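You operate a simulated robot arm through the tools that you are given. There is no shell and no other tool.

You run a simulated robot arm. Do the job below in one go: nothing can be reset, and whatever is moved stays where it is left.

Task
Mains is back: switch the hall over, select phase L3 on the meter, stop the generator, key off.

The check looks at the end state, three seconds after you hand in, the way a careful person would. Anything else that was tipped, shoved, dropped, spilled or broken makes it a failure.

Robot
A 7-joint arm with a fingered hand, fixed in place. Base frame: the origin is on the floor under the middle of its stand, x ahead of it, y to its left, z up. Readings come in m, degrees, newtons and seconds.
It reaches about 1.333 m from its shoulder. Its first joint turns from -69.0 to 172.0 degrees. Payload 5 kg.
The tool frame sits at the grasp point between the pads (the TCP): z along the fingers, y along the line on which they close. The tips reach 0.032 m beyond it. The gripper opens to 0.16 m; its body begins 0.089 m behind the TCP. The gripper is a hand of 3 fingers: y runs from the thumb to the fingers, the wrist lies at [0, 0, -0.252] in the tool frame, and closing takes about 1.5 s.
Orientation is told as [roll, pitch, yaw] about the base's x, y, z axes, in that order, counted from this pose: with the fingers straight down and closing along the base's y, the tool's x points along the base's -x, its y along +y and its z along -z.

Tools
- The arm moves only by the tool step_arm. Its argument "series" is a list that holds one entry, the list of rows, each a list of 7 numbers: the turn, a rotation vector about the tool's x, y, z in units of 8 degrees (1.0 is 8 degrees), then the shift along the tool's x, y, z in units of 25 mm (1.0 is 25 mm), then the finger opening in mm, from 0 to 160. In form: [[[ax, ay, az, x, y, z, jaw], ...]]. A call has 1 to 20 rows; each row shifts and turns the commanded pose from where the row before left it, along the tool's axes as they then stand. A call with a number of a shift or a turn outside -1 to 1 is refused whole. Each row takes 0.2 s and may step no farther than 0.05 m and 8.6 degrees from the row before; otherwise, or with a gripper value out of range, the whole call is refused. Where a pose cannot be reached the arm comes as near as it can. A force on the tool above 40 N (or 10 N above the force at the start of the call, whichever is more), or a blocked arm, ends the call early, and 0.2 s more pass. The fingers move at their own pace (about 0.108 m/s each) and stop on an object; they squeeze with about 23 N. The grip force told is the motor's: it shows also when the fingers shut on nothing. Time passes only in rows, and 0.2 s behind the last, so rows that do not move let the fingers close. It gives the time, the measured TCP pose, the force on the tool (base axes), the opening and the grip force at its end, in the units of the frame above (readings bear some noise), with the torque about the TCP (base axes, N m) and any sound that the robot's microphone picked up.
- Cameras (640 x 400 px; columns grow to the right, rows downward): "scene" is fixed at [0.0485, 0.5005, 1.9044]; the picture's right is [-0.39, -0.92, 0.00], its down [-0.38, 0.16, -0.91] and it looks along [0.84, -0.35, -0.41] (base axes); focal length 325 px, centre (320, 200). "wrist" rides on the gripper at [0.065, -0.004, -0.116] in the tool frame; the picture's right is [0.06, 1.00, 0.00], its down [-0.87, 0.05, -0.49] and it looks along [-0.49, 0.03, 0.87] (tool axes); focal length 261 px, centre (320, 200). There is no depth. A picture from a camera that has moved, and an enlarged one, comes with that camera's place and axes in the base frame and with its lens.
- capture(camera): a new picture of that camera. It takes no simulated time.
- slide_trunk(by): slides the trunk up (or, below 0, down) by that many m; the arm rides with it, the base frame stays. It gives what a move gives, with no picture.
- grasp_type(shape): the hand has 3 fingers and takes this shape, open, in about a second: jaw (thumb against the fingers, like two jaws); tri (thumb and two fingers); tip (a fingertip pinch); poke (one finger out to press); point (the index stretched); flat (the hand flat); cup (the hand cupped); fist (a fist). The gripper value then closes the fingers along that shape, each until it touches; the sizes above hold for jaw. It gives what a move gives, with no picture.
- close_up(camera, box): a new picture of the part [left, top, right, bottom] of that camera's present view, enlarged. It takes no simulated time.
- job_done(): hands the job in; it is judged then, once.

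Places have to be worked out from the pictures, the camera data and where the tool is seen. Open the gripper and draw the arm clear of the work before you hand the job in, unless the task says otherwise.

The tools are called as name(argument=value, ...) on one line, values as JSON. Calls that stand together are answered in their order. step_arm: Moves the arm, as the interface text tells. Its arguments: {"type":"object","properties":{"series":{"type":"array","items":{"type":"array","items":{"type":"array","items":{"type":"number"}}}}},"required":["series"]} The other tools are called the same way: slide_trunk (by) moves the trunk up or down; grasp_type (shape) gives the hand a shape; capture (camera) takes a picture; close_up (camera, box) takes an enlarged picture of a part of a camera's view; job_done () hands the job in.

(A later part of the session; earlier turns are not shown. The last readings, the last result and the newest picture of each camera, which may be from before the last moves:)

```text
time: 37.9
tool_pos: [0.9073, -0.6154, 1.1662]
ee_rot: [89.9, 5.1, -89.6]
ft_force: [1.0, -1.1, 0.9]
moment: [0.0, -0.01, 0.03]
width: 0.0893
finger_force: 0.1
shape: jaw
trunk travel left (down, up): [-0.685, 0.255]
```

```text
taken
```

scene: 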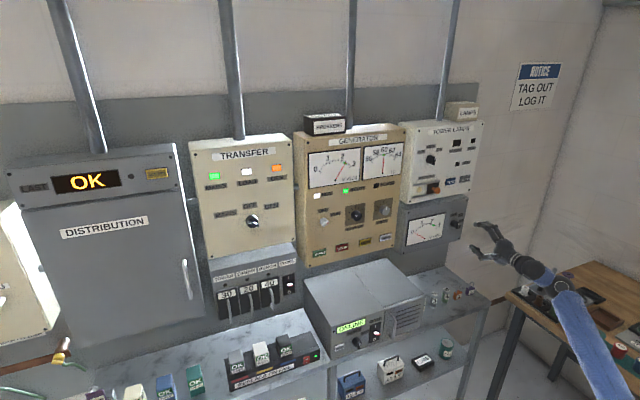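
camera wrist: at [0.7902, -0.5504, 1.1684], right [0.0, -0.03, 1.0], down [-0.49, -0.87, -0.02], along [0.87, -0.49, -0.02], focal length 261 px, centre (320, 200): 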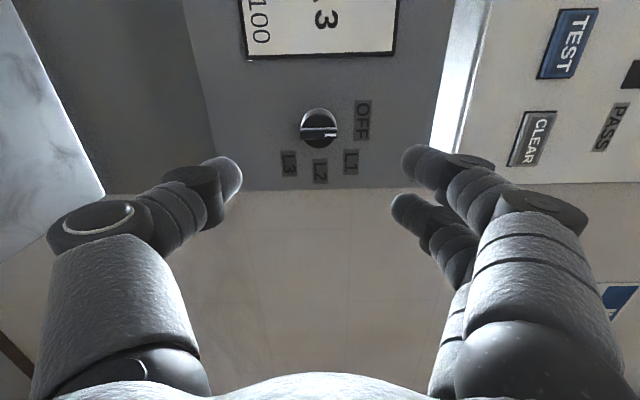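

The wrist reached roll +95° freely, and this view shows OFF, L1, L2 and L3 at 0, 45, 90 and 135°. I roll back to about -40° so that a +135° twist ends at +95°, which I know is reachable.

step_arm(series=[[[0, 0, -1, 0, 0, 0, 90], [0, 0, -1, 0, 0, 0, 90], [0, 0, -1, 0, 0, 0, 90], [0, 0, -1, 0, 0, 0, 90], [0, 0, -1, 0, 0, 0, 90], [0, 0, -1, 0, 0, 0, 90], [0, 0, -1, 0, 0, 0, 90], [0, 0, -1, 0, 0, 0, 90], [0, 0, -1, 0, 0, 0, 90], [0, 0, -1, 0, 0, 0, 90], [0, 0, -1, 0, 0, 0, 90], [0, 0, -1, 0, 0, 0, 90], [0, 0, -1, 0, 0, 0, 90], [0, 0, -1, 0, 0, 0, 90], [0, 0, -1, 0, 0, 0, 90], [0, 0, -1, 0, 0, 0, 90], [0, 0, -0.9, 0, 0, 0, 85], [0, 0, 0, 0, 0, 0, 80]]])

capture(camera="wrist")

close_up(camera="wrist", box=[240, 80, 400, 180])

```text
time: 41.7
tool_pos: [0.907, -0.6142, 1.1654]
ee_rot: [-89.9, -49.7, 90.0]
ft_force: [-1.4, 0.1, 0.7]
moment: [-0.01, 0.01, -0.03]
width: 0.0804
finger_force: 0.0
shape: jaw
trunk travel left (down, up): [-0.685, 0.255]
```

```text
taken
camera wrist: at [0.7904, -0.6597, 1.1188], right [-0.01, 0.72, -0.69], down [-0.49, 0.6, 0.63], along [0.87, 0.34, 0.35], focal length 261 px, centre (320, 200)
```

wrist: 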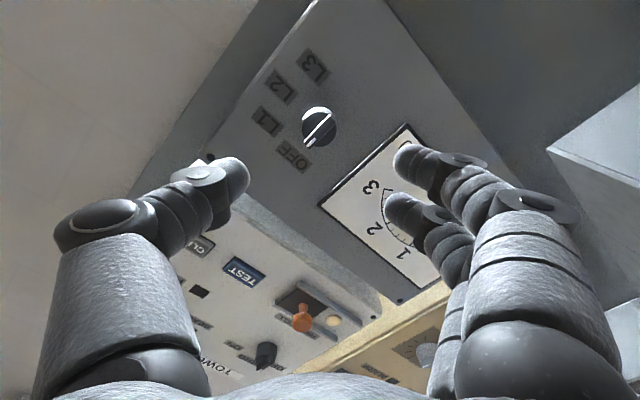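

```text
4.00 times, centred on (320, 130) of wrist
camera zoom: at [0.7904, -0.6597, 1.1188], right [-0.01, 0.72, -0.69], down [-0.49, 0.6, 0.63], along [0.87, 0.34, 0.35], focal length 1043 px, centre (320, 480)
```

zoom: 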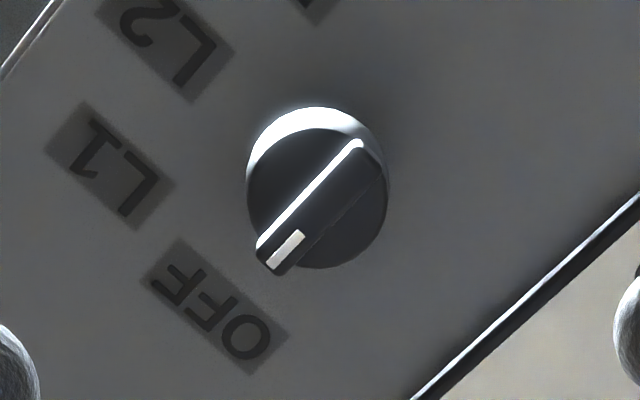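

The knob is centred to within a millimetre and the roll is right. I go forward 112 mm with the jaws at 80 mm, then narrow them.

step_arm(series=[[[0, 0, 0, 0, 0, 1, 80], [0, 0, 0, 0, 0, 1, 80], [0, 0, 0, 0, 0, 1, 80], [0, 0, 0, 0, 0, 0.8, 75], [0, 0, 0, 0, 0, 0.7, 70], [0, 0, 0, 0, 0, 0, 60], [0, 0, 0, 0, 0, 0, 50], [0, 0, 0, 0, 0, 0, 45], [0, 0, 0, 0, 0, 0, 45]]])

capture(camera="wrist")

capture(camera="scene")

```text
time: 43.7
tool_pos: [1.0165, -0.6151, 1.1669]
ee_rot: [-89.8, -49.9, 90.2]
ft_force: [0.8, 0.3, 0.1]
moment: [0.04, -0.01, 0.0]
width: 0.0452
finger_force: 0.2
shape: jaw
trunk travel left (down, up): [-0.685, 0.255]
```

```text
taken
camera wrist: at [0.8996, -0.6607, 1.1194], right [-0.01, 0.72, -0.69], down [-0.49, 0.6, 0.63], along [0.87, 0.34, 0.35], focal length 261 px, centre (320, 200)
```

wrist: 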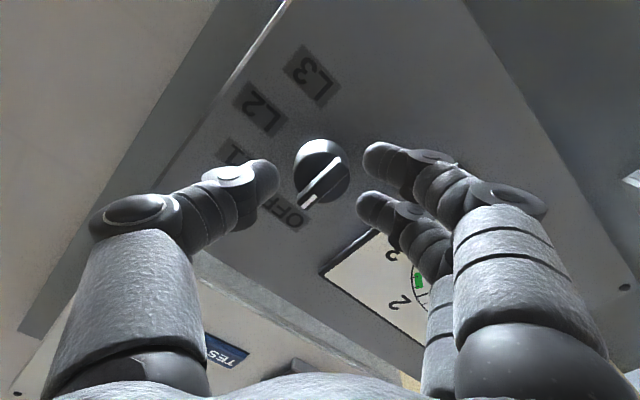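

```text
taken
```

scene: 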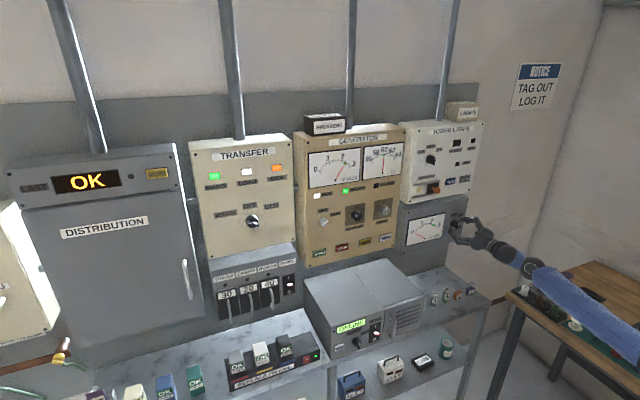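

The knob lies between thumb and fingers with no contact force. I go 3 mm deeper and close the grip.

step_arm(series=[[[0, 0, 0, 0, 0, 0.12, 45], [0, 0, 0, 0, 0, 0, 30], [0, 0, 0, 0, 0, 0, 15], [0, 0, 0, 0, 0, 0, 0], [0, 0, 0, 0, 0, 0, 0], [0, 0, 0, 0, 0, 0, 0]]])

close_up(camera="wrist", box=[200, 80, 440, 230])

```text
time: 45.1
tool_pos: [1.0206, -0.6143, 1.1664]
ee_rot: [-89.8, -49.8, 90.1]
ft_force: [3.9, -2.3, 3.7]
moment: [0.03, -0.14, -0.11]
width: 0.022
finger_force: 23.1
shape: jaw
trunk travel left (down, up): [-0.685, 0.255]
```

```text
2.67 times, centred on (320, 155) of wrist
camera zoom: at [0.9042, -0.66, 1.1193], right [-0.01, 0.72, -0.69], down [-0.49, 0.6, 0.63], along [0.87, 0.34, 0.35], focal length 695 px, centre (320, 320)
```

zoom: 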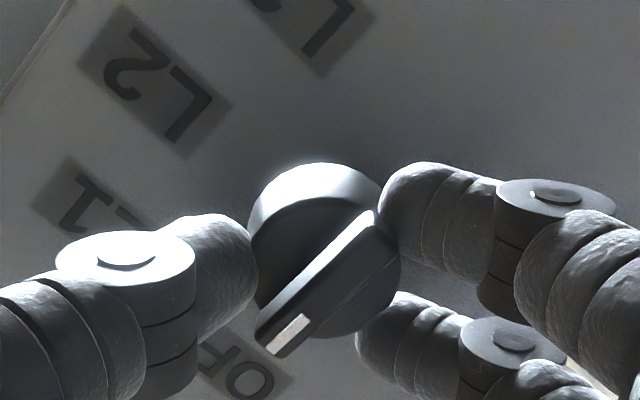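

Firm grip at 23 N with the knob still at OFF. I twist clockwise (positive about tool z), 40° first.

step_arm(series=[[[0, 0, 0.8, 0, 0, 0, 0], [0, 0, 0.8, 0, 0, 0, 0], [0, 0, 0.8, 0, 0, 0, 0], [0, 0, 0.8, 0, 0, 0, 0], [0, 0, 0.8, 0, 0, 0, 0], [0, 0, 0.8, 0, 0, 0, 0]]])

capture(camera="wrist")

close_up(camera="scene", box=[395, 190, 475, 250])

```text
time: 46.5
tool_pos: [1.0226, -0.6162, 1.1662]
ee_rot: [-85.1, -88.4, 85.4]
ft_force: [-5.4, -5.4, 2.3]
moment: [0.02, -0.12, -0.28]
width: 0.0228
finger_force: 23.6
shape: jaw
trunk travel left (down, up): [-0.685, 0.255]
```

```text
taken
camera wrist: at [0.9046, -0.6217, 1.1013], right [0.0, 1.0, -0.09], down [-0.49, 0.08, 0.87], along [0.87, 0.05, 0.49], focal length 261 px, centre (320, 200)
```

wrist: 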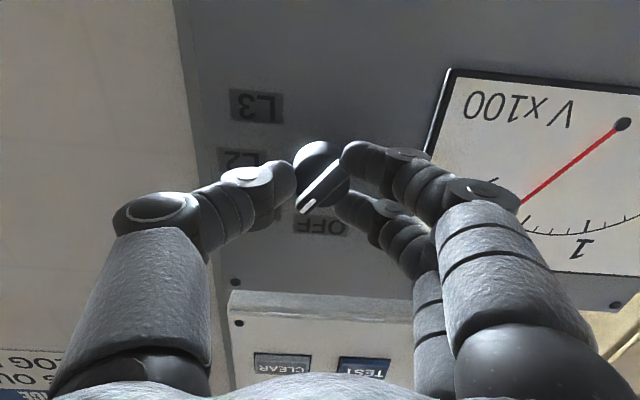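

```text
6.67 times, centred on (435, 220) of scene
camera zoom: at [0.0485, 0.5005, 1.9044], right [-0.39, -0.92, 0.0], down [-0.38, 0.16, -0.91], along [0.84, -0.35, -0.41], focal length 2169 px, centre (-447, 67)
```

zoom: 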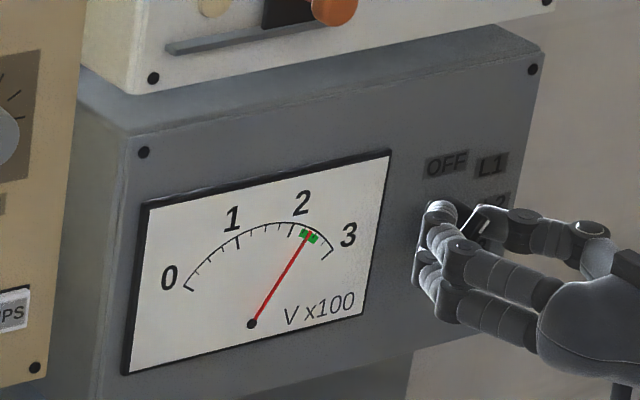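

The needle rose to about 230 V at L1, so the knob follows and forces are small. I continue clockwise.

step_arm(series=[[[0, 0, 0.85, 0, 0, 0, 0], [0, 0, 0.85, 0, 0, 0, 0], [0, 0, 0.85, 0, 0, 0, 0], [0, 0, 0.85, 0, 0, 0, 0], [0, 0, 0.85, 0, 0, 0, 0], [0, 0, 0.85, 0, 0, 0, 0], [0, 0, 0.85, 0, 0, 0, 0]]])

capture(camera="wrist")

close_up(camera="scene", box=[395, 190, 475, 250])

```text
time: 48.1
tool_pos: [1.0215, -0.6154, 1.1663]
ee_rot: [89.8, -43.9, -89.6]
ft_force: [-10.8, -11.2, -5.2]
moment: [-0.01, 0.18, -0.43]
width: 0.0229
finger_force: 23.3
shape: jaw
trunk travel left (down, up): [-0.685, 0.255]
```

```text
taken
camera wrist: at [0.9049, -0.5717, 1.1177], right [0.0, 0.74, 0.67], down [-0.49, -0.59, 0.64], along [0.87, -0.33, 0.36], focal length 261 px, centre (320, 200)
```

wrist: 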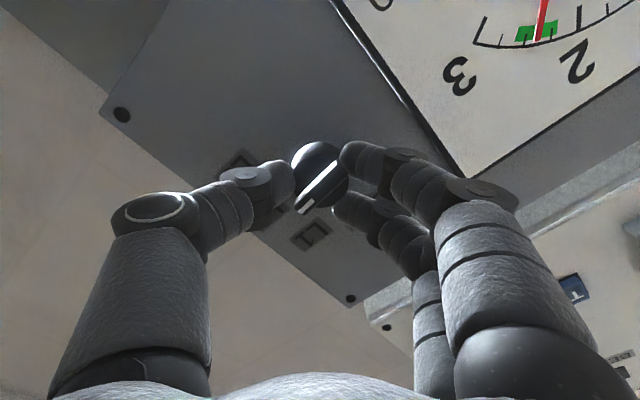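

```text
6.67 times, centred on (435, 220) of scene
camera zoom: at [0.0485, 0.5005, 1.9044], right [-0.39, -0.92, 0.0], down [-0.38, 0.16, -0.91], along [0.84, -0.35, -0.41], focal length 2169 px, centre (-447, 67)
```

zoom: 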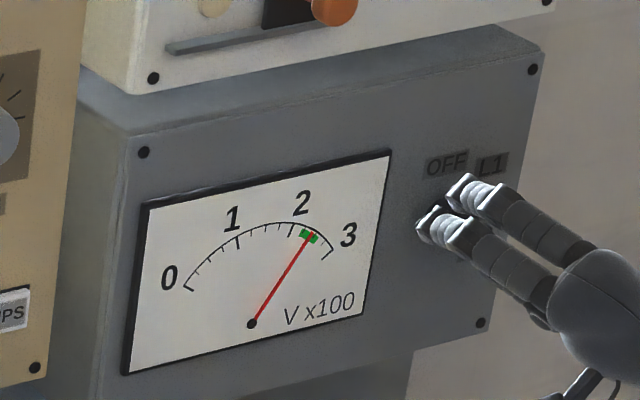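

Now near L2 (about 86°) with side forces around 11 N. I trim about 1.5 mm toward -y and continue the last 48° to L3.

step_arm(series=[[[0, 0, 0.85, -0.04, -0.04, -0.04, 0], [0, 0, 0.85, 0, 0, 0, 0], [0, 0, 0.85, 0, 0, 0, 0], [0, 0, 0.85, 0, 0, 0, 0], [0, 0, 0.85, 0, 0, 0, 0], [0, 0, 0.85, 0, 0, 0, 0], [0, 0, 0.9, 0, 0, 0, 0]]])

capture(camera="wrist")

close_up(camera="scene", box=[395, 190, 475, 250])

```text
time: 49.7
tool_pos: [1.0216, -0.616, 1.1643]
ee_rot: [89.6, 4.0, -89.8]
ft_force: [-6.9, -5.8, -10.1]
moment: [0.0, 0.39, -0.19]
width: 0.0231
finger_force: 22.9
shape: jaw
trunk travel left (down, up): [-0.685, 0.255]
```

```text
taken
camera wrist: at [0.9048, -0.5508, 1.1657], right [0.0, -0.01, 1.0], down [-0.49, -0.87, 0.0], along [0.87, -0.49, -0.01], focal length 261 px, centre (320, 200)
```

wrist: 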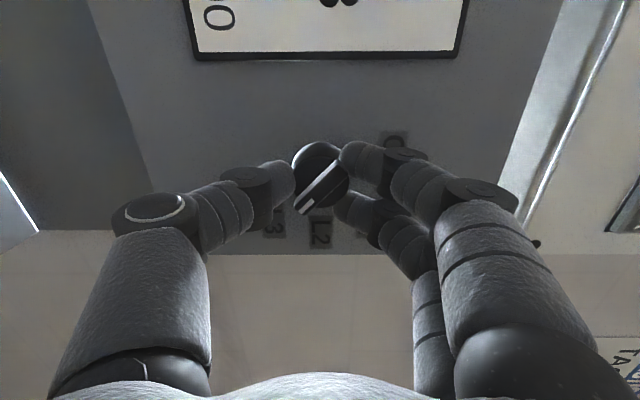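

```text
6.67 times, centred on (435, 220) of scene
camera zoom: at [0.0485, 0.5005, 1.9044], right [-0.39, -0.92, 0.0], down [-0.38, 0.16, -0.91], along [0.84, -0.35, -0.41], focal length 2169 px, centre (-447, 67)
```

zoom: 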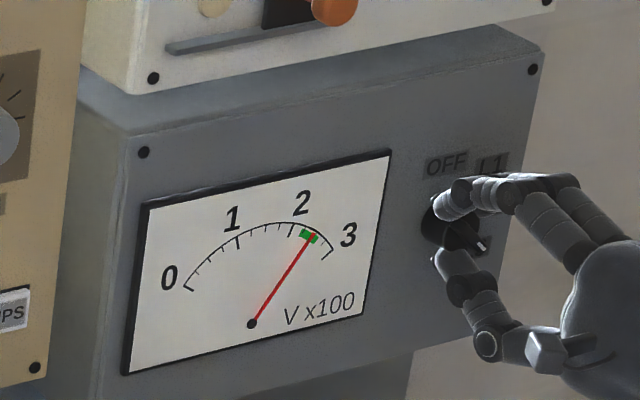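

The roll is 94°, which puts the pointer near 134° toward L3, and the needle is still in the green. I zoom in to verify before releasing.

close_up(camera="wrist", box=[220, 120, 420, 260])

```text
2.86 times, centred on (320, 190) of wrist
camera zoom: at [0.9048, -0.5508, 1.1657], right [0.0, -0.01, 1.0], down [-0.49, -0.87, 0.0], along [0.87, -0.49, -0.01], focal length 745 px, centre (320, 229)
```

zoom: 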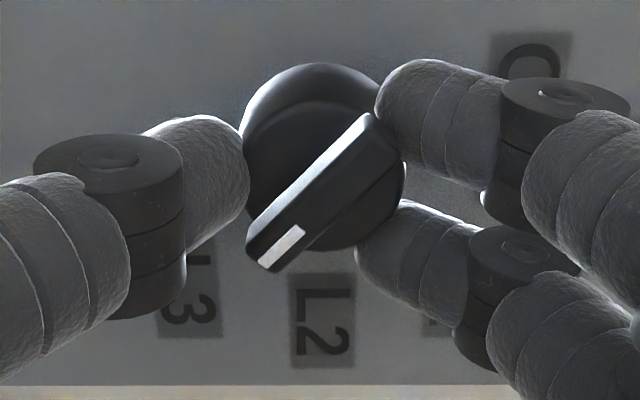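

The mark points at L3. I open the hand and back straight off.

step_arm(series=[[[0, 0, 0, 0, 0, 0, 20], [0, 0, 0, 0, 0, 0, 50], [0, 0, 0, 0, 0, 0, 80], [0, 0, 0, 0, 0, 0, 90], [0, 0, 0, 0, 0, -0.5, 90], [0, 0, 0, 0, 0, -1, 90], [0, 0, 0, 0, 0, -1, 90], [0, 0, 0, 0, 0, -1, 90], [0, 0, 0, 0, 0, -1, 90]]])

capture(camera="wrist")

capture(camera="scene")

close_up(camera="wrist", box=[240, 70, 400, 200])

close_up(camera="scene", box=[395, 190, 475, 250])

```text
time: 51.7
tool_pos: [0.9088, -0.6146, 1.1674]
ee_rot: [89.9, 3.8, -89.7]
ft_force: [-0.3, -0.2, -0.1]
moment: [0.0, 0.02, -0.02]
width: 0.0895
finger_force: 0.1
shape: jaw
trunk travel left (down, up): [-0.685, 0.255]
```

```text
taken
camera wrist: at [0.7913, -0.5501, 1.1679], right [0.0, 0.0, 1.0], down [-0.49, -0.87, 0.0], along [0.87, -0.49, 0.0], focal length 261 px, centre (320, 200)
```

wrist: 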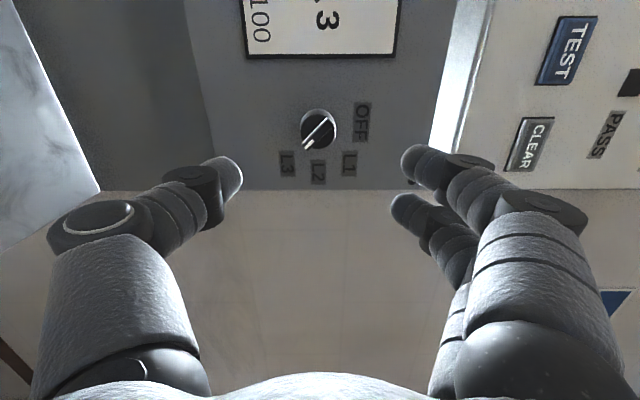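

```text
taken
```

scene: 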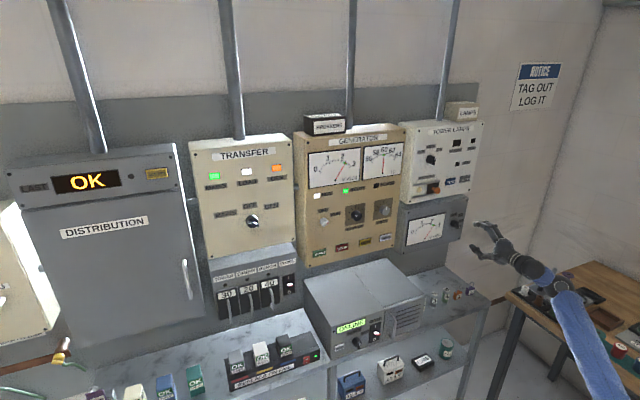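

```text
3.08 times, centred on (320, 135) of wrist
camera zoom: at [0.7913, -0.5501, 1.1679], right [0.0, 0.0, 1.0], down [-0.49, -0.87, 0.0], along [0.87, -0.49, 0.0], focal length 802 px, centre (320, 400)
```

zoom: 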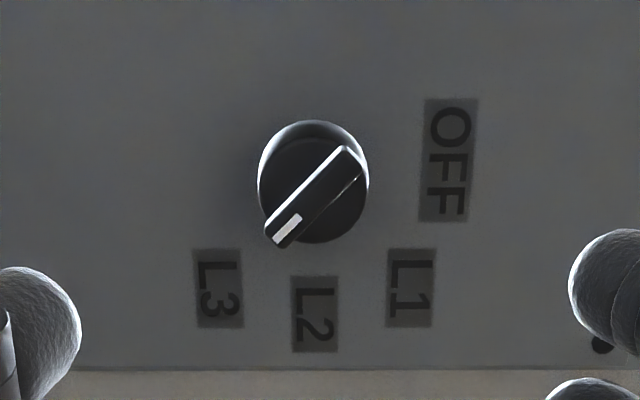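

```text
6.67 times, centred on (435, 220) of scene
camera zoom: at [0.0485, 0.5005, 1.9044], right [-0.39, -0.92, 0.0], down [-0.38, 0.16, -0.91], along [0.84, -0.35, -0.41], focal length 2169 px, centre (-447, 67)
```

zoom: 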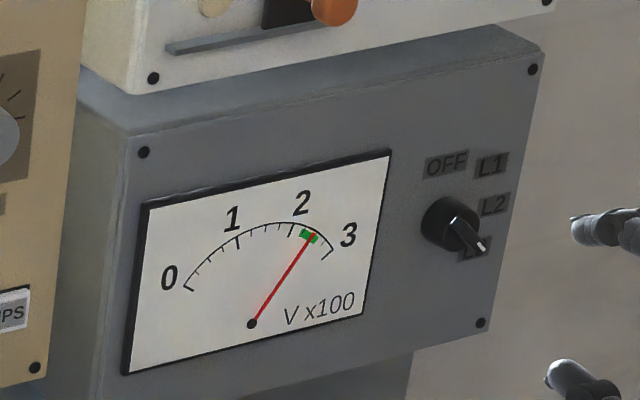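

The meter is set: the pointer is on L3 and the needle reads about 230 V. Next is the STOP button near (1.065, -0.025, 1.172). I roll back level and travel to +y at a safe stand-off.

step_arm(series=[[[0, 0, -1, 0, 0, -0.3, 90], [0, 0, -1, 0, 0, -0.3, 90], [0, 0, -1, 0, 0, -0.3, 90], [0, 0, -1, 0, 0, 0, 90], [0, 0, -1, 0, 0, 0, 90], [0, 0, -1, 0, 0, 0, 90], [0, 0, -1, 0, 0, 0, 90], [0, 0, -1, 0, 0, 0, 90], [0, 0, -1, 0, 0, 0, 90], [0, 0, -1, 0, 0, 0, 90], [0, 0, -1, 0, 0, 0, 90], [0, 0, -0.73, 0, 0, 0, 90], [0, 0, 0, 0, 1, 0, 90], [0, 0, 0, 0, 1, 0, 90], [0, 0, 0, 0, 1, 0, 90], [0, 0, 0, 0, 1, 0, 90], [0, 0, 0, 0, 1, 0, 90], [0, 0, 0, 0, 1, 0, 90], [0, 0, 0, 0, 1, 0, 90], [0, 0, 0, 0, 1, 0, 90]]])

capture(camera="scene")

```text
time: 55.9
tool_pos: [0.8848, -0.4129, 1.1659]
ee_rot: [-8.3, -89.8, 8.5]
ft_force: [0.1, 1.2, 0.6]
moment: [-0.02, 0.0, -0.02]
width: 0.0895
finger_force: 0.1
shape: jaw
trunk travel left (down, up): [-0.685, 0.255]
```

```text
taken
```

scene: 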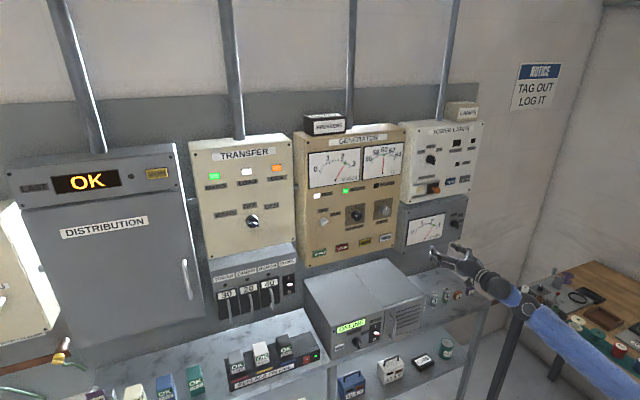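

The route is clear. I continue to in front of the STOP button.

step_arm(series=[[[0, 0, 0, 0, 1, 0, 90], [0, 0, 0, 0, 1, 0, 90], [0, 0, 0, 0, 1, 0, 90], [0, 0, 0, 0, 1, 0, 90], [0, 0, 0, 0, 1, 0, 90], [0, 0, 0, 0, 1, 0, 90], [0, 0, 0, 0, 1, 0, 90], [0, 0, 0, 0, 1, 0, 90], [0, 0, 0, 0, 1, 0, 90], [0, 0, 0, 0, 1, 0, 90], [0, 0, 0, 0, 1, 0, 90], [0, 0, 0, 0, 1, 0, 90], [0, 0, 0, 0, 1, 0, 90], [0, 0, 0, 0, 1, 0, 90], [0, 0, 0, 0, 1, 0, 90], [0, 0, 0, 0, 0.5, 0, 90], [0, 0, 0, 0, 0, 0, 90]]])

capture(camera="scene")

capture(camera="wrist")

```text
time: 59.5
tool_pos: [0.8829, -0.0286, 1.1672]
ee_rot: [-6.9, -89.9, 7.2]
ft_force: [-0.6, 0.2, 0.6]
moment: [0.01, 0.01, 0.02]
width: 0.0893
finger_force: 0.1
shape: jaw
trunk travel left (down, up): [-0.685, 0.255]
```

```text
taken
```

scene: 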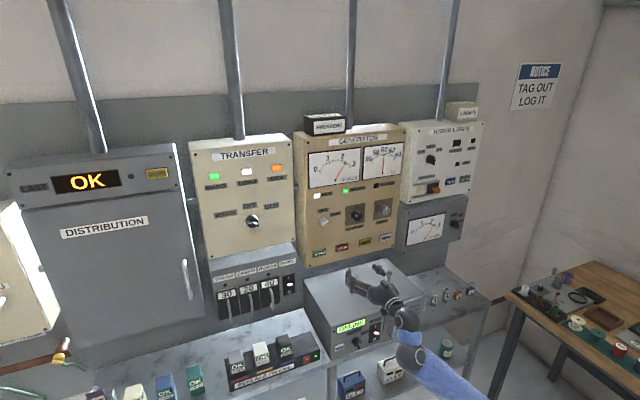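

```text
taken
camera wrist: at [0.7655, -0.0337, 1.1025], right [-0.01, 1.0, -0.06], down [-0.49, 0.05, 0.87], along [0.87, 0.04, 0.49], focal length 261 px, centre (320, 200)
```

wrist: 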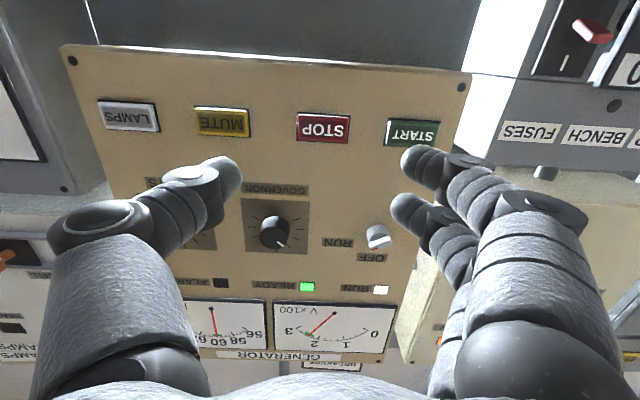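

STOP is squarely ahead at about (1.06, -0.0215, 1.175). I switch the hand to the one-finger poke shape here in free air and look at where the fingertip stands.

grasp_type(shape="poke")

capture(camera="wrist")

close_up(camera="scene", box=[310, 220, 450, 310])

```text
time: 60.4
tool_pos: [0.8811, -0.0294, 1.1668]
ee_rot: [-8.8, -89.7, 9.1]
ft_force: [-0.1, -0.6, 0.0]
moment: [0.02, 0.0, 0.0]
width: 0.0
finger_force: 0.0
shape: poke
trunk travel left (down, up): [-0.685, 0.255]
```

```text
taken
camera wrist: at [0.7654, -0.0338, 1.1024], right [-0.01, 1.0, -0.06], down [-0.49, 0.05, 0.87], along [0.87, 0.04, 0.49], focal length 261 px, centre (320, 200)
```

wrist: 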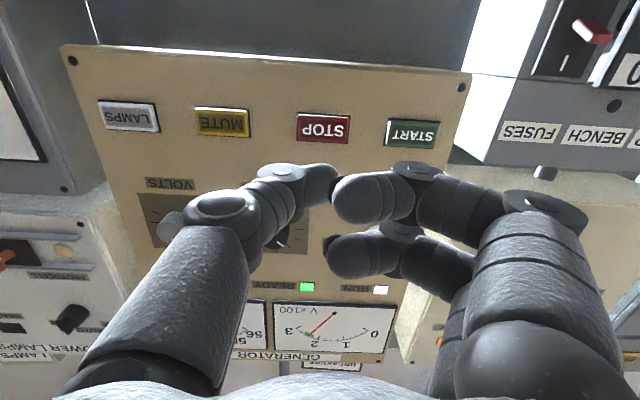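

```text
4.44 times, centred on (380, 265) of scene
camera zoom: at [0.0485, 0.5005, 1.9044], right [-0.39, -0.92, 0.0], down [-0.38, 0.16, -0.91], along [0.84, -0.35, -0.41], focal length 1446 px, centre (53, -89)
```

zoom: 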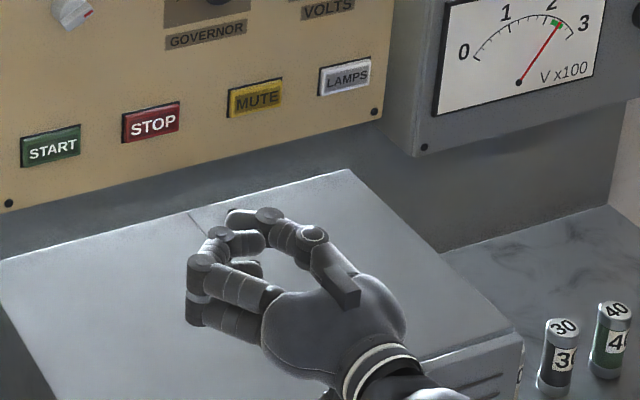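

The poke shape reports width 0 with the fingers curled together. I run a few still rows with the opening at full to see how the shape settles.

step_arm(series=[[[0, 0, 0, 0, 0, 0, 160], [0, 0, 0, 0, 0, 0, 160], [0, 0, 0, 0, 0, 0, 160], [0, 0, 0, 0, 0, 0, 160], [0, 0, 0, 0, 0, 0, 160]]])

capture(camera="wrist")

close_up(camera="scene", box=[310, 220, 450, 310])

```text
time: 61.6
tool_pos: [0.8828, -0.029, 1.1685]
ee_rot: [-8.4, -89.8, 8.7]
ft_force: [0.0, 0.0, 0.0]
moment: [-0.03, 0.03, -0.01]
width: 0.0
finger_force: 0.0
shape: poke
trunk travel left (down, up): [-0.685, 0.255]
```

```text
taken
camera wrist: at [0.7654, -0.0338, 1.1024], right [-0.01, 1.0, -0.06], down [-0.49, 0.05, 0.87], along [0.87, 0.04, 0.49], focal length 261 px, centre (320, 200)
```

wrist: 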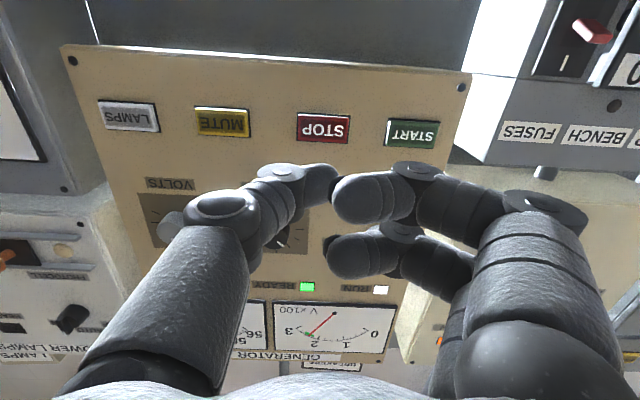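

```text
4.44 times, centred on (380, 265) of scene
camera zoom: at [0.0485, 0.5005, 1.9044], right [-0.39, -0.92, 0.0], down [-0.38, 0.16, -0.91], along [0.84, -0.35, -0.41], focal length 1446 px, centre (53, -89)
```

zoom: 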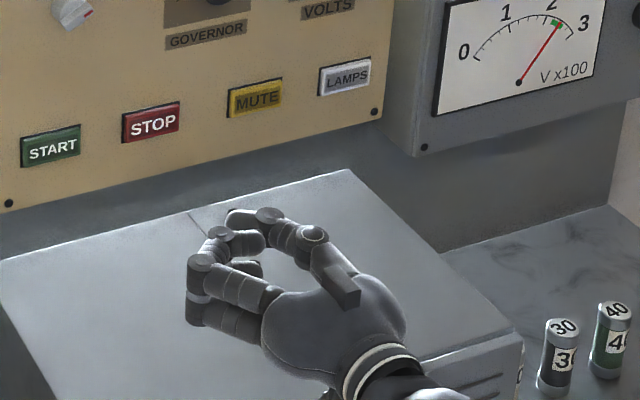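

Poke on this three-fingered hand leaves the tips curled inward, which would not give a clean press. I try the point shape instead, still in free air.

grasp_type(shape="point")

capture(camera="wrist")

close_up(camera="scene", box=[310, 220, 450, 310])

```text
time: 62.5
tool_pos: [0.8818, -0.0291, 1.1676]
ee_rot: [-8.1, -89.8, 8.4]
ft_force: [0.4, -0.4, 1.1]
moment: [-0.02, -0.01, -0.01]
width: 0.0001
finger_force: 0.1
shape: point
trunk travel left (down, up): [-0.685, 0.255]
```

```text
taken
camera wrist: at [0.7654, -0.0338, 1.1024], right [-0.01, 1.0, -0.06], down [-0.49, 0.05, 0.87], along [0.87, 0.04, 0.49], focal length 261 px, centre (320, 200)
```

wrist: 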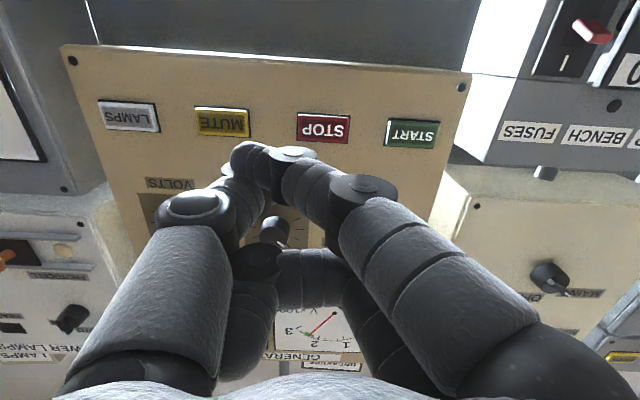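

```text
4.44 times, centred on (380, 265) of scene
camera zoom: at [0.0485, 0.5005, 1.9044], right [-0.39, -0.92, 0.0], down [-0.38, 0.16, -0.91], along [0.84, -0.35, -0.41], focal length 1446 px, centre (53, -89)
```

zoom: 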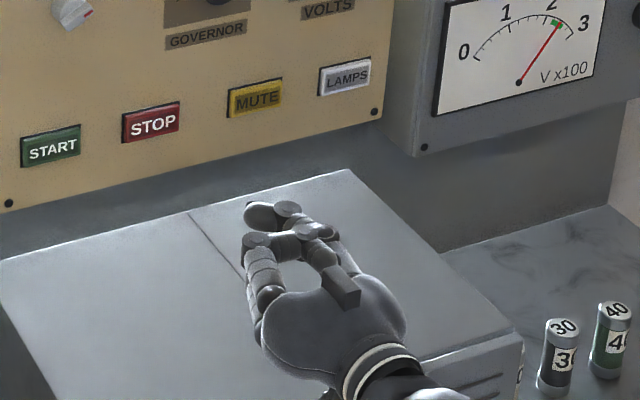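

The index in this shape points diagonally, so it is not good for a straight press either. I try the tip pinch and close it, which should give a narrow forward-facing end.

grasp_type(shape="tip")

step_arm(series=[[[0, 0, 0, 0, 0, 0, 0], [0, 0, 0, 0, 0, 0, 0], [0, 0, 0, 0, 0, 0, 0], [0, 0, 0, 0, 0, 0, 0], [0, 0, 0, 0, 0, 0, 0], [0, 0, 0, 0, 0, 0, 0], [0, 0, 0, 0, 0, 0, 0]]])

capture(camera="wrist")

close_up(camera="scene", box=[310, 220, 450, 310])

```text
time: 63.4
tool_pos: [0.881, -0.0292, 1.1669]
ee_rot: [-7.3, -89.8, 7.8]
ft_force: [-0.6, 0.1, -0.6]
moment: [-0.01, 0.01, -0.01]
width: 0.1601
finger_force: 0.0
shape: tip
trunk travel left (down, up): [-0.685, 0.255]
```

```text
time: 65.0
tool_pos: [0.8816, -0.0294, 1.168]
ee_rot: [-8.5, -89.7, 8.8]
ft_force: [-0.9, 0.8, 0.2]
moment: [0.0, 0.01, -0.01]
width: 0.0
finger_force: 23.0
shape: tip
trunk travel left (down, up): [-0.685, 0.255]
```

```text
taken
camera wrist: at [0.7654, -0.0338, 1.1025], right [-0.01, 1.0, -0.06], down [-0.49, 0.05, 0.87], along [0.87, 0.04, 0.49], focal length 261 px, centre (320, 200)
```

wrist: 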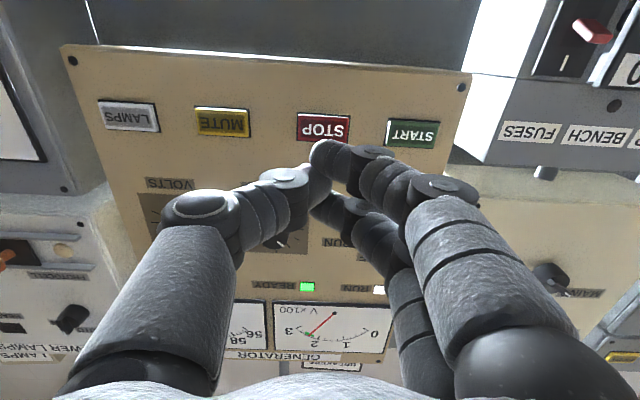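

```text
4.44 times, centred on (380, 265) of scene
camera zoom: at [0.0485, 0.5005, 1.9044], right [-0.39, -0.92, 0.0], down [-0.38, 0.16, -0.91], along [0.84, -0.35, -0.41], focal length 1446 px, centre (53, -89)
```

zoom: 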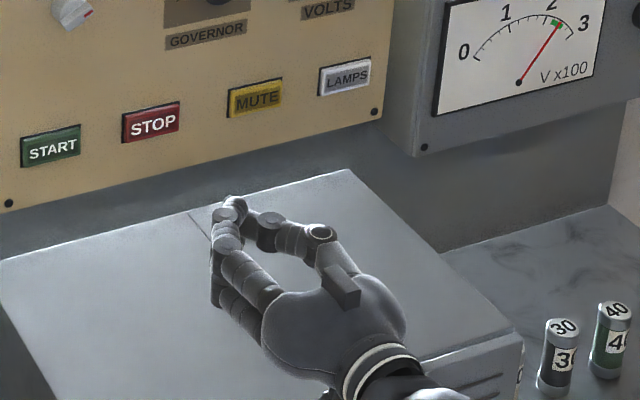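

With the tip pinch closed, the thumb interleaves with the two fingers to make an end about 50 mm × 22 mm, spread along tool x. Rolled by 90°, that fits the STOP button, which is about 58 mm × 32 mm. I roll +90° and centre on STOP at (y -0.0215, z 1.1755).

step_arm(series=[[[0, 0, 0, -0.32, 0.3, 0, 0], [0, 0, 1, 0, 0, 0, 0], [0, 0, 1, 0, 0, 0, 0], [0, 0, 1, 0, 0, 0, 0], [0, 0, 1, 0, 0, 0, 0], [0, 0, 1, 0, 0, 0, 0], [0, 0, 1, 0, 0, 0, 0], [0, 0, 1, 0, 0, 0, 0], [0, 0, 1, 0, 0, 0, 0], [0, 0, 1, 0, 0, 0, 0], [0, 0, 1, 0, 0, 0, 0], [0, 0, 1, 0, 0, 0, 0], [0, 0, 0.25, 0, 0, 0, 0], [0, 0, 0, 0, 0, 0, 0]]])

capture(camera="wrist")

capture(camera="scene")

```text
time: 68.2
tool_pos: [0.8917, -0.0535, 1.1717]
ee_rot: [90.9, -4.2, -91.4]
ft_force: [-0.3, -0.5, 0.2]
moment: [0.01, 0.01, -0.01]
width: 0.0
finger_force: 23.5
shape: tip
trunk travel left (down, up): [-0.685, 0.255]
stopped in row 14: the arm was blocked; the commanded pose is now the measured one
```

```text
taken
camera wrist: at [0.7763, 0.014, 1.1614], right [-0.01, 0.14, 0.99], down [-0.51, -0.85, 0.11], along [0.86, -0.51, 0.08], focal length 261 px, centre (320, 200)
```

wrist: 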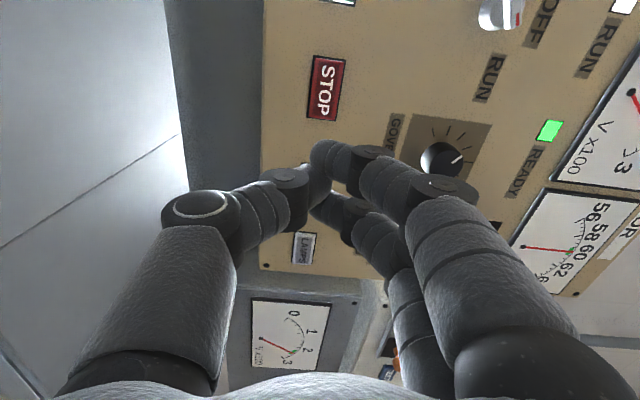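

```text
taken
```

scene: 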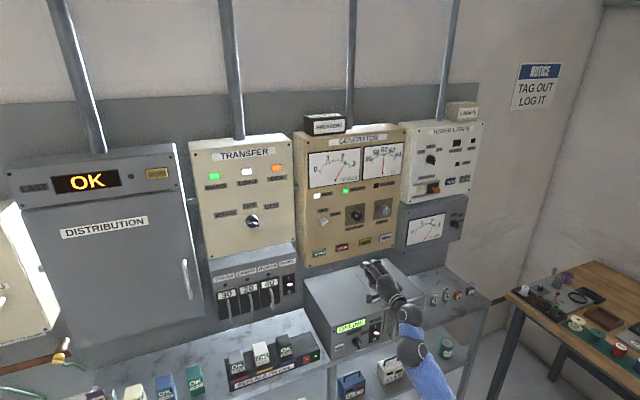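

A joint limit stopped the roll at about 85°, and the hand drifted 32 mm toward -y. I ease the roll back 5° and go forward where the wrist has more room, correcting the sideways drift on the way.

step_arm(series=[[[0, 0, -0.6, 0, 0, 0.6, 0], [0, 0, 0, 0.2, 0, 1, 0], [0, 0, 0, 0.54, 0.13, 0.6, 0], [0, 0, 0, 0.54, 0.13, 0, 0], [0, 0, 0, 0, 0, 0, 0]]])

capture(camera="wrist")

close_up(camera="scene", box=[300, 190, 440, 280])

```text
time: 69.4
tool_pos: [0.9487, -0.0197, 1.1737]
ee_rot: [90.8, -8.8, -91.4]
ft_force: [0.8, -0.3, 0.0]
moment: [0.01, -0.04, -0.03]
width: 0.0002
finger_force: 23.4
shape: tip
trunk travel left (down, up): [-0.685, 0.255]
```

```text
taken
camera wrist: at [0.8336, 0.046, 1.1584], right [-0.01, 0.21, 0.98], down [-0.51, -0.84, 0.18], along [0.86, -0.5, 0.12], focal length 261 px, centre (320, 200)
```

wrist: 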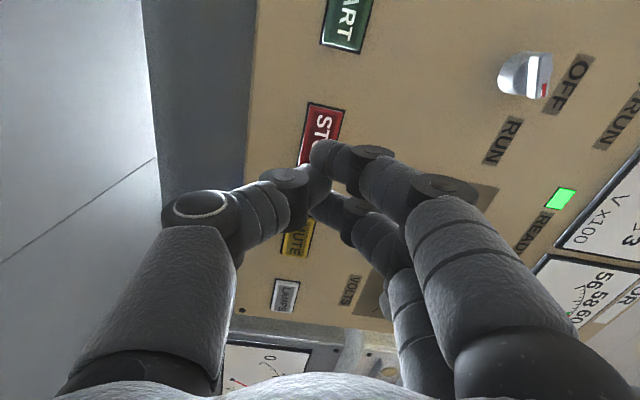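

```text
4.44 times, centred on (370, 235) of scene
camera zoom: at [0.0485, 0.5005, 1.9044], right [-0.39, -0.92, 0.0], down [-0.38, 0.16, -0.91], along [0.84, -0.35, -0.41], focal length 1446 px, centre (98, 44)
```

zoom: 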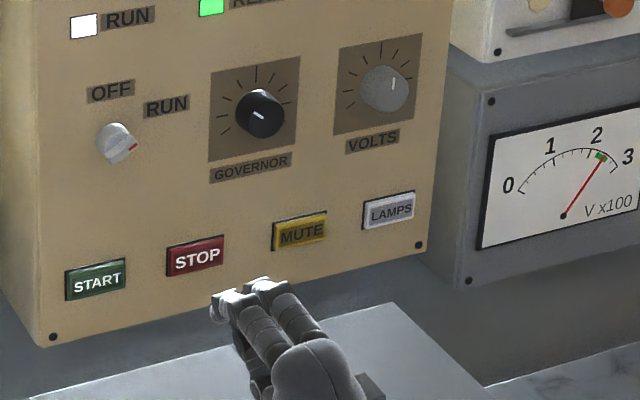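

Roll is about 80° and the hand axis now meets the panel at roughly (y -0.0213, z 1.1748), right on STOP. I advance to just short of the button and check.

step_arm(series=[[[0, 0, 0, 0, 0, 0.8, 0], [0, 0, 0, 0, 0, 0.8, 0], [0, 0, 0, 0, 0, 0.6, 0], [0, 0, 0, 0, 0, 0, 0]]])

capture(camera="wrist")

close_up(camera="scene", box=[300, 190, 440, 280])

```text
time: 70.4
tool_pos: [1.0022, -0.0212, 1.1765]
ee_rot: [90.7, -8.8, -91.4]
ft_force: [0.4, -0.7, 0.4]
moment: [0.02, -0.04, 0.01]
width: 0.0002
finger_force: 22.3
shape: tip
trunk travel left (down, up): [-0.685, 0.255]
```

```text
taken
camera wrist: at [0.8865, 0.045, 1.1607], right [-0.01, 0.21, 0.98], down [-0.51, -0.84, 0.18], along [0.86, -0.5, 0.12], focal length 261 px, centre (320, 200)
```

wrist: 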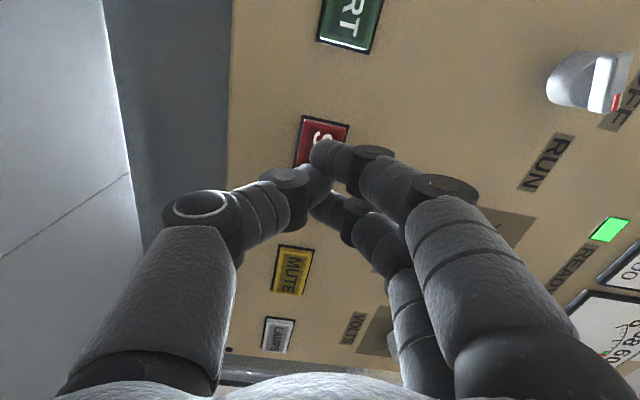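

```text
4.44 times, centred on (370, 235) of scene
camera zoom: at [0.0485, 0.5005, 1.9044], right [-0.39, -0.92, 0.0], down [-0.38, 0.16, -0.91], along [0.84, -0.35, -0.41], focal length 1446 px, centre (98, 44)
```

zoom: 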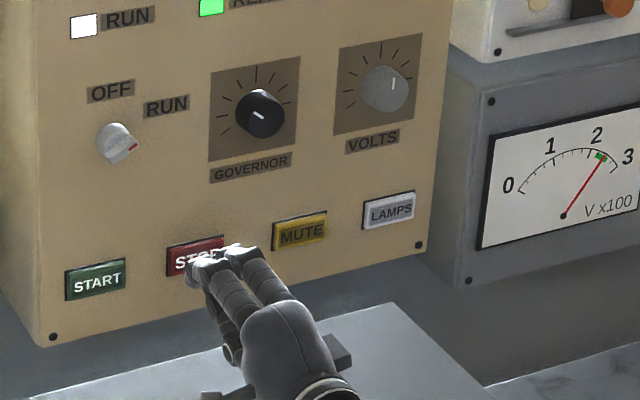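

The pinch end is just in front of STOP. I zoom tighter from both cameras to check the lateral centring before pressing.

close_up(camera="scene", box=[325, 230, 373, 260])

close_up(camera="wrist", box=[260, 90, 420, 190])

```text
13.33 times, centred on (349, 245) of scene
camera zoom: at [0.0485, 0.5005, 1.9044], right [-0.39, -0.92, 0.0], down [-0.38, 0.16, -0.91], along [0.84, -0.35, -0.41], focal length 4339 px, centre (-67, -400)
```

zoom: 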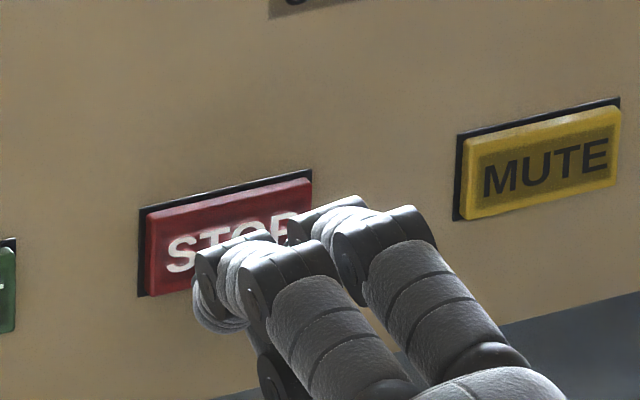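

```text
4.00 times, centred on (340, 140) of wrist
camera zoom: at [0.8865, 0.045, 1.1607], right [-0.01, 0.21, 0.98], down [-0.51, -0.84, 0.18], along [0.86, -0.5, 0.12], focal length 1043 px, centre (240, 440)
```

zoom: 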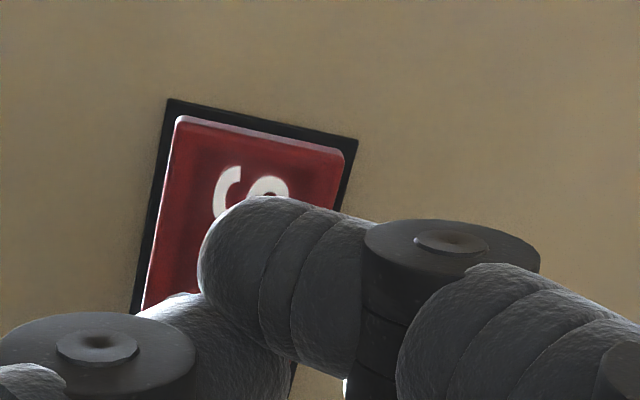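

The pinch is centred on STOP within about 3 mm, and the button stands several millimetres proud of its frame. I advance slowly in 4 mm steps.

step_arm(series=[[[0, 0, 0, 0, 0, 0.2, 0], [0, 0, 0, 0, 0, 0.2, 0], [0, 0, 0, 0, 0, 0.16, 0], [0, 0, 0, 0, 0, 0.16, 0], [0, 0, 0, 0, 0, 0, 0]]])

close_up(camera="scene", box=[325, 230, 373, 260])

```text
time: 71.6
tool_pos: [1.0189, -0.0225, 1.1742]
ee_rot: [90.7, -8.8, -91.4]
ft_force: [0.1, -0.7, 0.3]
moment: [0.0, -0.03, -0.01]
width: 0.0002
finger_force: 22.7
shape: tip
trunk travel left (down, up): [-0.685, 0.255]
```

```text
13.33 times, centred on (349, 245) of scene
camera zoom: at [0.0485, 0.5005, 1.9044], right [-0.39, -0.92, 0.0], down [-0.38, 0.16, -0.91], along [0.84, -0.35, -0.41], focal length 4339 px, centre (-67, -400)
```

zoom: 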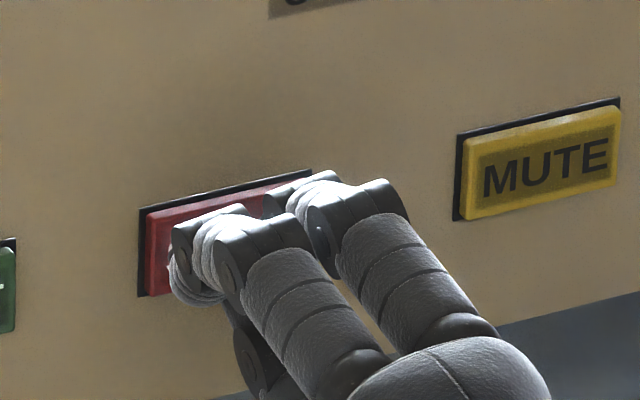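

No contact yet at x=1.019 and still well centred. I continue in 3 mm steps, watching the force.

step_arm(series=[[[0, 0, 0, 0, 0, 0.12, 0], [0, 0, 0, 0, 0, 0.12, 0], [0, 0, 0, 0, 0, 0, 0]]])

close_up(camera="scene", box=[310, 175, 400, 260])

```text
time: 72.4
tool_pos: [1.0247, -0.0223, 1.1746]
ee_rot: [90.7, -8.7, -91.4]
ft_force: [-9.6, 0.4, -1.2]
moment: [0.01, 0.13, 0.09]
width: 0.0001
finger_force: 23.2
shape: tip
trunk travel left (down, up): [-0.685, 0.255]
heard: click
```

```text
4.71 times, centred on (355, 218) of scene
camera zoom: at [0.0485, 0.5005, 1.9044], right [-0.39, -0.92, 0.0], down [-0.38, 0.16, -0.91], along [0.84, -0.35, -0.41], focal length 1531 px, centre (155, 118)
```

zoom: 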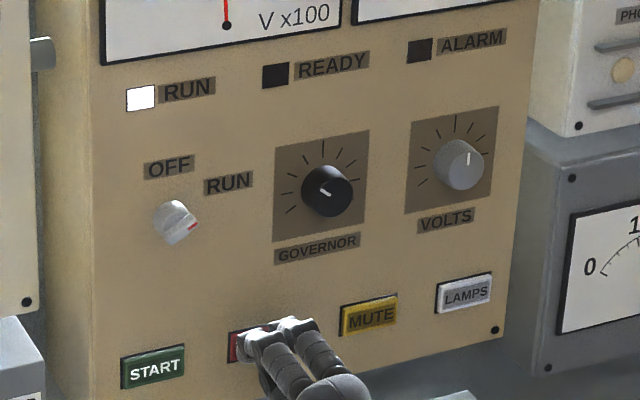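

A click sounded and the READY lamp went dark, so STOP was pressed. I draw back straight and watch the generator run down.

step_arm(series=[[[0, 0, 0, 0, 0, -0.6, 0], [0, 0, 0, 0, 0, -1, 0], [0, 0, 0, 0, 0, -1, 0], [0, 0, 0, 0, 0, -1, 0], [0, 0, 0, 0, 0, 0, 0]]])

close_up(camera="scene", box=[290, 120, 420, 260])

capture(camera="scene")

```text
time: 73.6
tool_pos: [0.9374, -0.0193, 1.1712]
ee_rot: [90.7, -8.7, -91.3]
ft_force: [0.7, -0.4, 0.3]
moment: [0.01, -0.03, -0.02]
width: 0.0002
finger_force: 22.6
shape: tip
trunk travel left (down, up): [-0.685, 0.255]
```

```text
2.86 times, centred on (355, 190) of scene
camera zoom: at [0.0485, 0.5005, 1.9044], right [-0.39, -0.92, 0.0], down [-0.38, 0.16, -0.91], along [0.84, -0.35, -0.41], focal length 930 px, centre (220, 229)
```

zoom: 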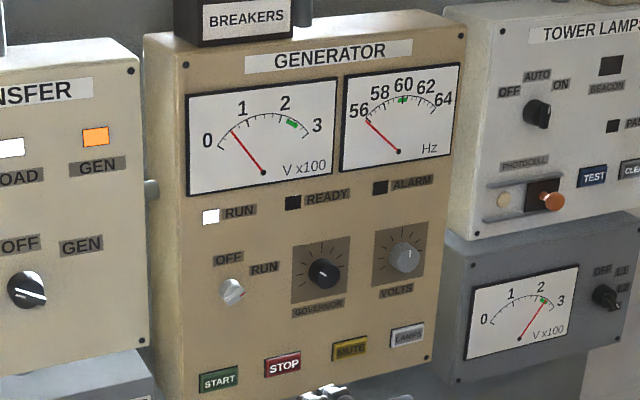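

```text
taken
```

scene: 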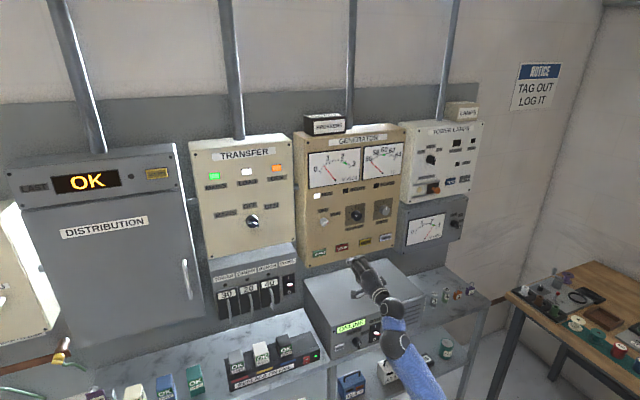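

The generator's voltage and frequency are falling. Meanwhile I return the hand to the jaw shape in free air for the key near (1.045, 0.061, 1.318).

grasp_type(shape="jaw")

step_arm(series=[[[0, 0, -0.875, 0, 0, -0.6, 110], [0, 0, -0.875, 0, 0, -0.6, 100], [0, 0, -0.875, 0, 0, -0.4, 90], [0, 0.197, 0, -0.02, 0.84, 0, 90], [0, 0, 0, -0.02, 0.84, 0, 90], [0, 0, 0, -0.02, 0.84, 0, 90], [0, 0, 0, -0.02, 0.84, 0, 90], [0, 0, 0, -0.02, 0.84, 0, 90], [0, 0, 0, -0.02, 0.84, 0, 90], [0, 0, 0, -0.02, 0.84, 0, 90], [0, 0, 0, -0.02, 0.82, 0, 90], [0, 0, 0, 0, 0, 0, 90]]])

capture(camera="wrist")

close_up(camera="scene", box=[290, 120, 420, 260])

```text
time: 74.5
tool_pos: [0.9355, -0.0185, 1.1719]
ee_rot: [90.7, -8.8, -91.5]
ft_force: [0.2, -0.4, 0.8]
moment: [0.0, 0.03, 0.0]
width: 0.16
finger_force: 0.0
shape: jaw
trunk travel left (down, up): [-0.685, 0.255]
```

```text
time: 77.3
tool_pos: [0.9114, 0.0172, 1.3038]
ee_rot: [90.2, -34.3, -93.4]
ft_force: [-0.8, 0.3, -0.8]
moment: [0.01, -0.01, 0.02]
width: 0.0904
finger_force: 0.0
shape: jaw
trunk travel left (down, up): [-0.685, 0.255]
stopped in row 12: the arm was blocked; the commanded pose is now the measured one
```

```text
taken
camera wrist: at [0.7976, 0.0746, 1.2623], right [0.03, 0.61, 0.79], down [-0.53, -0.66, 0.53], along [0.85, -0.44, 0.3], focal length 261 px, centre (320, 200)
```

wrist: 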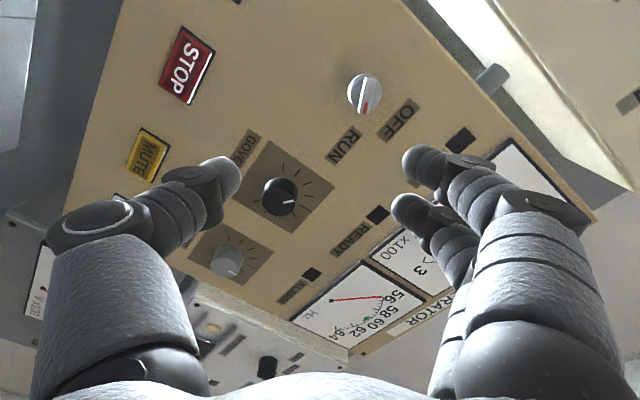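

```text
2.86 times, centred on (355, 190) of scene
camera zoom: at [0.0485, 0.5005, 1.9044], right [-0.39, -0.92, 0.0], down [-0.38, 0.16, -0.91], along [0.84, -0.35, -0.41], focal length 930 px, centre (220, 229)
```

zoom: 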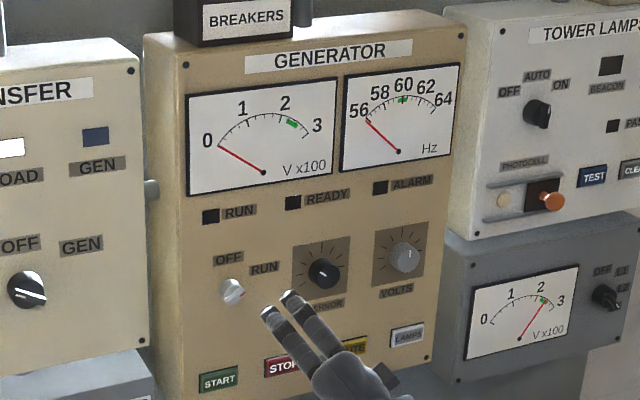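

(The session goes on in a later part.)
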